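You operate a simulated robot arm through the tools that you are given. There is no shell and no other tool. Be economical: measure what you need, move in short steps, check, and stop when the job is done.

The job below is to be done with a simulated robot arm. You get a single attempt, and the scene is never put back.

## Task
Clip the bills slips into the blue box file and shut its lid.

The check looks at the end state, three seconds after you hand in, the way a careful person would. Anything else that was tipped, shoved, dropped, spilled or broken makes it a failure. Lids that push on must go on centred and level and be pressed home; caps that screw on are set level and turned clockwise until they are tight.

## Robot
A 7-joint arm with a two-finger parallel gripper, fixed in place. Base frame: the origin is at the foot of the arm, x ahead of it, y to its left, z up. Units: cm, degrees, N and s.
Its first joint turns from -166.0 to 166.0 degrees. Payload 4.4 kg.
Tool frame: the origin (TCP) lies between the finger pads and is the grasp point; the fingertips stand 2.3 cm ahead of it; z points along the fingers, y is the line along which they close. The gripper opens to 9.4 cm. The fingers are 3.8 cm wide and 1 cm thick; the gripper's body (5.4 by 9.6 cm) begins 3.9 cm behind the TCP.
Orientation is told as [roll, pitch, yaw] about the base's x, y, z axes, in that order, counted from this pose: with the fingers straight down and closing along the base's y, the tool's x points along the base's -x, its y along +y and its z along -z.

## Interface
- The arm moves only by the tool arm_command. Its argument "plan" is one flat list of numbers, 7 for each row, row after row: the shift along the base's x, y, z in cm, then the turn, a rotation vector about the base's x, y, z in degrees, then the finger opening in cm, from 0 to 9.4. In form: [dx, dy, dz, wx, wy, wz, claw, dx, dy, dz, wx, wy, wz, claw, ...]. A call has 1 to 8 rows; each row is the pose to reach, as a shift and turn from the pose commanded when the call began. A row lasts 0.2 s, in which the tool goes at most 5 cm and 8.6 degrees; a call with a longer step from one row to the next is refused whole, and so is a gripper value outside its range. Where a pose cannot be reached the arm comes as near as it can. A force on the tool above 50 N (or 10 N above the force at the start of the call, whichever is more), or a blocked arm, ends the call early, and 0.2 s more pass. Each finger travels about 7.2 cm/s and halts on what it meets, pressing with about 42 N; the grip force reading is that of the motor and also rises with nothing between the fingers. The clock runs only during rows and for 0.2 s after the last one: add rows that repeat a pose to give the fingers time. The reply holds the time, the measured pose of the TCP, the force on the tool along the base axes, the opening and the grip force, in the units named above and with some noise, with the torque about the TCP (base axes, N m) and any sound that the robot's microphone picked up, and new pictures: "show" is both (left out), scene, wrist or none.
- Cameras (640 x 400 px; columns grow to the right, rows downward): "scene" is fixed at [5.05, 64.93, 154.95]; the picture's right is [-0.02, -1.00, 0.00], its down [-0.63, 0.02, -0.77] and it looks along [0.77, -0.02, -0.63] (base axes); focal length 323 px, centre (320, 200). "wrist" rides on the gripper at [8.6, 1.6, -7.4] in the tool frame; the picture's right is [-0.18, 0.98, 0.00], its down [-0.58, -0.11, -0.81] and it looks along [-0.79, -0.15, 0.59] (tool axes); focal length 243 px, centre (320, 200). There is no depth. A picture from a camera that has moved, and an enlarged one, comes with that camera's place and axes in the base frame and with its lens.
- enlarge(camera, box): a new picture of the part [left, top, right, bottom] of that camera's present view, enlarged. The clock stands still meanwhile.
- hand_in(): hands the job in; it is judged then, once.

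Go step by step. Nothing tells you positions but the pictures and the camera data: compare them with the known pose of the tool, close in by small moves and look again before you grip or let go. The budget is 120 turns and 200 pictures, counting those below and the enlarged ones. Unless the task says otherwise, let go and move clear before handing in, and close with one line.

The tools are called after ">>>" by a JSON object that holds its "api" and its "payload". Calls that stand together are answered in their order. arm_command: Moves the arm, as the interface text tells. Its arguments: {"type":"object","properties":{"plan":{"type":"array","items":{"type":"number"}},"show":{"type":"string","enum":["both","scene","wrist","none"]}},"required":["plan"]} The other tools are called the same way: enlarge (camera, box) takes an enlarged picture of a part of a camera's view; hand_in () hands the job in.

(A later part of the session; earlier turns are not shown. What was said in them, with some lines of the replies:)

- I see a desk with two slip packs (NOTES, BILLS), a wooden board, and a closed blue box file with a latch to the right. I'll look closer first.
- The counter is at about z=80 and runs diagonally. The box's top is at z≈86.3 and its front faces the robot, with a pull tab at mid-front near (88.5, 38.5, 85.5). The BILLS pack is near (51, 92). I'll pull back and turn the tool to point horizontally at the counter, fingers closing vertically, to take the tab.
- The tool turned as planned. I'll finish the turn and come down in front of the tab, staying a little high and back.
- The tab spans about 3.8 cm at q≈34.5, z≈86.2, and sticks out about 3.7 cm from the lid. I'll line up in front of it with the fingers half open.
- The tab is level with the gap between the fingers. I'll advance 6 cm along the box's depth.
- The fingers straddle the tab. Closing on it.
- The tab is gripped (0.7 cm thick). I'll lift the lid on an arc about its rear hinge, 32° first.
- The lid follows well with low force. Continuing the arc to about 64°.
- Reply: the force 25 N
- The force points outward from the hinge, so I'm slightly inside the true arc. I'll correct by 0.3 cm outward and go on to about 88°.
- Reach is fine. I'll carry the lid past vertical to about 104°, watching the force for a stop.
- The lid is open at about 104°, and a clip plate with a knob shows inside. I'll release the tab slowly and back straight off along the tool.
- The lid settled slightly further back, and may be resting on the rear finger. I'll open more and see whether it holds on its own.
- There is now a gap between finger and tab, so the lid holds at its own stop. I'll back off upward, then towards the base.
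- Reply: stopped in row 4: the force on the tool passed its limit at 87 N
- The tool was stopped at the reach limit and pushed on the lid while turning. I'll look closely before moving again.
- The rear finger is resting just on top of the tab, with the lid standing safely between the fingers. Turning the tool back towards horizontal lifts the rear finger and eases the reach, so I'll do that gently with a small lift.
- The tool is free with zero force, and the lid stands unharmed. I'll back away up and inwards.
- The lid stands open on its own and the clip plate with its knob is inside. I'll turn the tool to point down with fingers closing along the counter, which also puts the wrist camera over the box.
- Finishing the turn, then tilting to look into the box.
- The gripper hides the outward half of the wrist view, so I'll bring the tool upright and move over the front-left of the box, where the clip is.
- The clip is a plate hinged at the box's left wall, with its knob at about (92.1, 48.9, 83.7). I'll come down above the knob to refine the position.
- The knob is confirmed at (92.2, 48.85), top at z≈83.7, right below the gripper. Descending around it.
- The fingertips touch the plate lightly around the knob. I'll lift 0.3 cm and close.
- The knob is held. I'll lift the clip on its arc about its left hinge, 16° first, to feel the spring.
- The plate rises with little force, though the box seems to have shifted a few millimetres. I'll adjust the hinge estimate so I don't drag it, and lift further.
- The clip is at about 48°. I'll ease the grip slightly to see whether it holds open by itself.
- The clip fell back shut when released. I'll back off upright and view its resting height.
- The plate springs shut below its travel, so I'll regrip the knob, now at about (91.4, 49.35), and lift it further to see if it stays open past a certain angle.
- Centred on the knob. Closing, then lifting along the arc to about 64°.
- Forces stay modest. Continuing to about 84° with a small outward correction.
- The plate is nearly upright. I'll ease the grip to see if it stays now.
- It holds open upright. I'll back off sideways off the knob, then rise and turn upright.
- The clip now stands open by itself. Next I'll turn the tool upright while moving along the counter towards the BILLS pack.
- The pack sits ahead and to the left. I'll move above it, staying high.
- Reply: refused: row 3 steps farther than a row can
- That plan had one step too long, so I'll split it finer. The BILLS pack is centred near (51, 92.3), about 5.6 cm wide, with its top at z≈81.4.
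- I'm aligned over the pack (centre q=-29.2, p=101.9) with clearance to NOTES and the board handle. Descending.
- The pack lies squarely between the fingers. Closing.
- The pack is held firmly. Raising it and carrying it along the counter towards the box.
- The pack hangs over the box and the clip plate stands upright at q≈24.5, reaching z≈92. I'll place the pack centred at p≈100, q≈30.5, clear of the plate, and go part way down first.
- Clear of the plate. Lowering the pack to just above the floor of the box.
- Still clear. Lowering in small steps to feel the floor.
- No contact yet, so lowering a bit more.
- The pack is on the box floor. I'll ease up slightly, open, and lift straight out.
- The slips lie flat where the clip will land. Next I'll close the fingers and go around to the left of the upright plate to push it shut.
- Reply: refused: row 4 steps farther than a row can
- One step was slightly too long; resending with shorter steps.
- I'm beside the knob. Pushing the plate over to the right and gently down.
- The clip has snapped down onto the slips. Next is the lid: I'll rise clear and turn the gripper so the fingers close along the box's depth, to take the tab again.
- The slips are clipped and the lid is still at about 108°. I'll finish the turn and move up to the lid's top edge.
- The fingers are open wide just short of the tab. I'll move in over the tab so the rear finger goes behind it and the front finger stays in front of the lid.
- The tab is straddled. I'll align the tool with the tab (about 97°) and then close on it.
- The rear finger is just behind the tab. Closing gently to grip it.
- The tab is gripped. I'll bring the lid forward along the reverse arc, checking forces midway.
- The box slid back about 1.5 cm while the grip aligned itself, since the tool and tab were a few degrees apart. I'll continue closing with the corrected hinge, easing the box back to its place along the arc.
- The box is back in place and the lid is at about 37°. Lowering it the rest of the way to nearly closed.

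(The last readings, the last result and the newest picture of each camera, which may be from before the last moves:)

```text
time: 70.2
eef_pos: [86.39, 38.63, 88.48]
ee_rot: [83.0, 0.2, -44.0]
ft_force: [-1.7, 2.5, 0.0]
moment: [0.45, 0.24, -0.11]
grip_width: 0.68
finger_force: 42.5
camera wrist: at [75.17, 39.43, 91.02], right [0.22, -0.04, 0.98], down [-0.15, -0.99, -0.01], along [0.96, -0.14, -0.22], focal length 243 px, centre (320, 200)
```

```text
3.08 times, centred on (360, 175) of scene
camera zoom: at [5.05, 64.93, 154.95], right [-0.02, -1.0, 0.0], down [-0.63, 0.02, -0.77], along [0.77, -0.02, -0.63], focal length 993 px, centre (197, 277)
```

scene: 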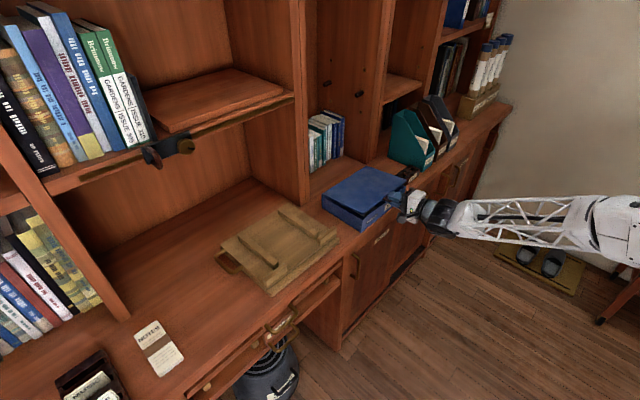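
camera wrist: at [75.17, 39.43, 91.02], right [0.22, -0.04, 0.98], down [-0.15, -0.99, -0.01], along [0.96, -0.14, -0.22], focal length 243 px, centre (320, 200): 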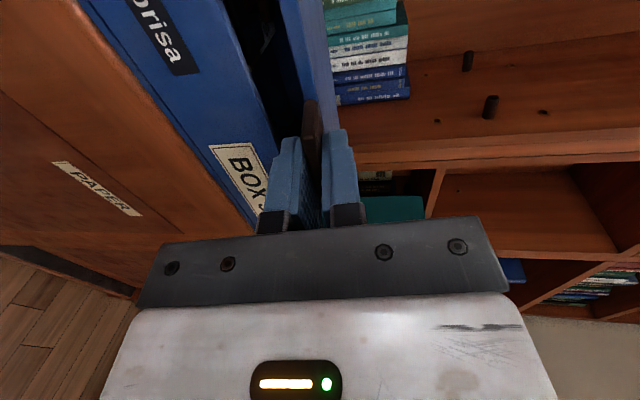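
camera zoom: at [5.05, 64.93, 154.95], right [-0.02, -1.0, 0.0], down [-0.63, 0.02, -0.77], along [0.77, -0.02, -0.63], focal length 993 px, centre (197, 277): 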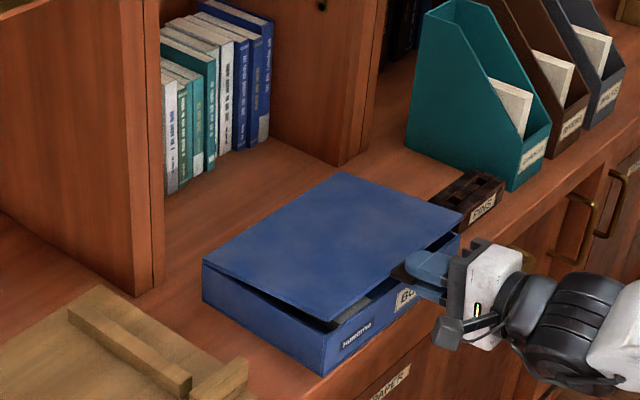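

Almost shut. Final few degrees down to the original closed height (TCP z≈86).

>>> {"api": "arm_command", "payload": {"plan": [-0.07, -0.07, -1.3, 2.5, -2.5, 0, 0, -0.1, -0.1, -2.3, 4.9, -4.9, 0, 0, -0.1, -0.1, -2.6, 4.9, -4.9, 0, 0]}}

>>> {"api": "enlarge", "payload": {"camera": "scene", "box": [310, 150, 430, 240]}}

>>> {"api": "enlarge", "payload": {"camera": "wrist", "box": [130, 0, 380, 200]}}

```text
time: 71.0
eef_pos: [86.23, 38.54, 86.03]
ee_rot: [90.1, 0.0, -43.9]
ft_force: [-4.0, -7.5, 5.8]
moment: [0.11, -0.19, -0.05]
grip_width: 0.71
finger_force: 42.1
camera wrist: at [74.94, 39.2, 87.61], right [0.13, -0.13, 0.98], down [-0.14, -0.98, -0.11], along [0.98, -0.12, -0.15], focal length 243 px, centre (320, 200)
```

scene: 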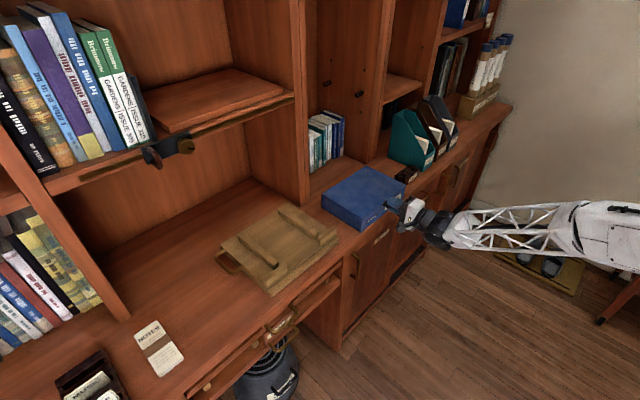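
wrist: 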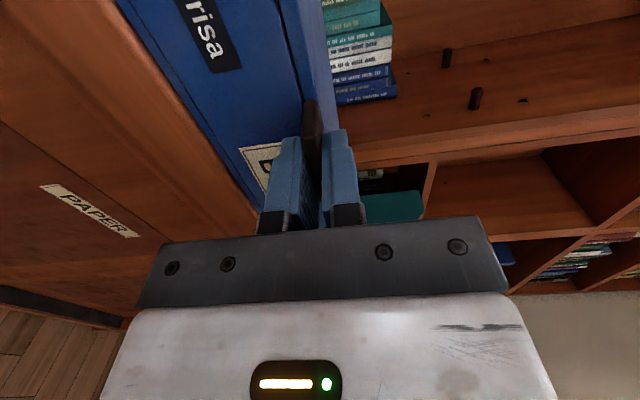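

```text
4.44 times, centred on (370, 195) of scene
camera zoom: at [5.05, 64.93, 154.95], right [-0.02, -1.0, 0.0], down [-0.63, 0.02, -0.77], along [0.77, -0.02, -0.63], focal length 1434 px, centre (98, 222)
```

zoom: 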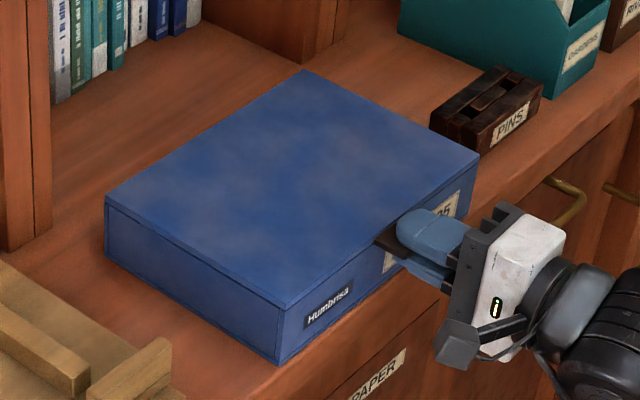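

```text
2.00 times, centred on (255, 100) of wrist
camera zoom: at [74.94, 39.2, 87.61], right [0.13, -0.13, 0.98], down [-0.14, -0.98, -0.11], along [0.98, -0.12, -0.15], focal length 485 px, centre (450, 400)
```

zoom: 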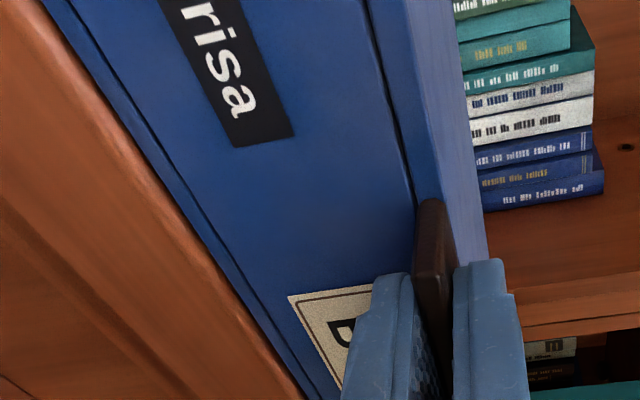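

The lid is shut flush. Releasing the tab and backing straight off.

>>> {"api": "arm_command", "payload": {"plan": [0, 0, 0, 0, 0, 0, 1.5, 0, 0, 0, 0, 0, 0, 3, 0, 0, 0, 0, 0, 0, 4.4, -1, -1, 0, 0, 0, 0, 4.4, -3, -3, 0, 0, 0, 0, 4.4, -6, -6, 0, 0, 0, 0, 4.4, -9, -9, 1, 0, 0, 0, 4.4]}}

>>> {"api": "enlarge", "payload": {"camera": "scene", "box": [310, 150, 430, 240]}}

>>> {"api": "enlarge", "payload": {"camera": "wrist", "box": [130, 0, 380, 200]}}

```text
time: 72.6
eef_pos: [77.19, 29.42, 86.83]
ee_rot: [89.9, 0.0, -43.9]
ft_force: [-0.3, 0.5, -0.3]
moment: [0.0, -0.03, 0.04]
grip_width: 4.37
finger_force: 0.2
camera wrist: at [65.86, 30.12, 88.55], right [0.14, -0.13, 0.98], down [-0.14, -0.98, -0.11], along [0.98, -0.12, -0.15], focal length 243 px, centre (320, 200)
```

scene: 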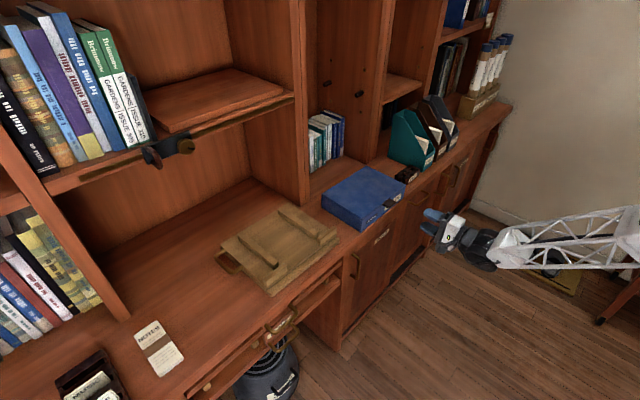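
wrist: 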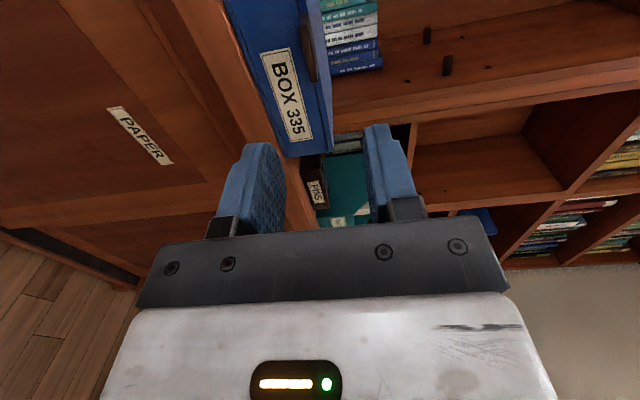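

```text
4.44 times, centred on (370, 195) of scene
camera zoom: at [5.05, 64.93, 154.95], right [-0.02, -1.0, 0.0], down [-0.63, 0.02, -0.77], along [0.77, -0.02, -0.63], focal length 1434 px, centre (98, 222)
```

zoom: 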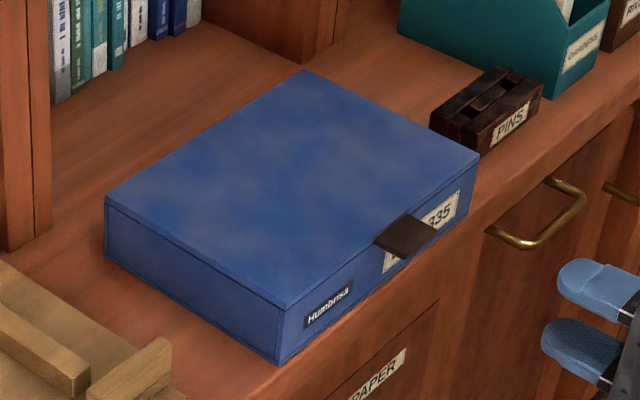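

```text
2.00 times, centred on (255, 100) of wrist
camera zoom: at [65.86, 30.12, 88.55], right [0.14, -0.13, 0.98], down [-0.14, -0.98, -0.11], along [0.98, -0.12, -0.15], focal length 485 px, centre (450, 400)
```

zoom: 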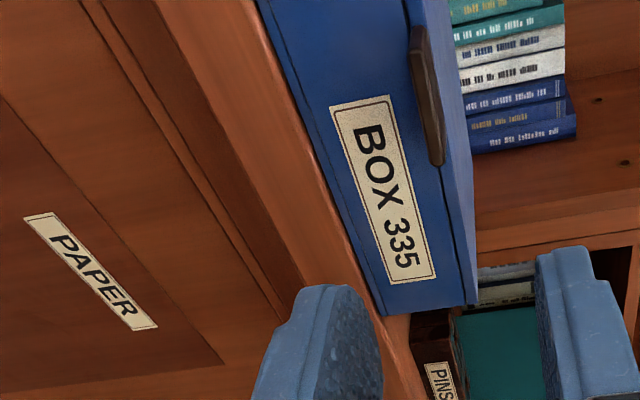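

The lid is closed flush, the slips are clipped inside, the other items look undisturbed, and the arm is clear. Handing in.

>>> {"api": "hand_in", "payload": {}}

```text
The job is handed in.
```

The BILLS slips are under the clip in the blue box file and its lid is shut flush; the box slid a little while I worked the clip and lid and ended within about a centimetre of where it started.
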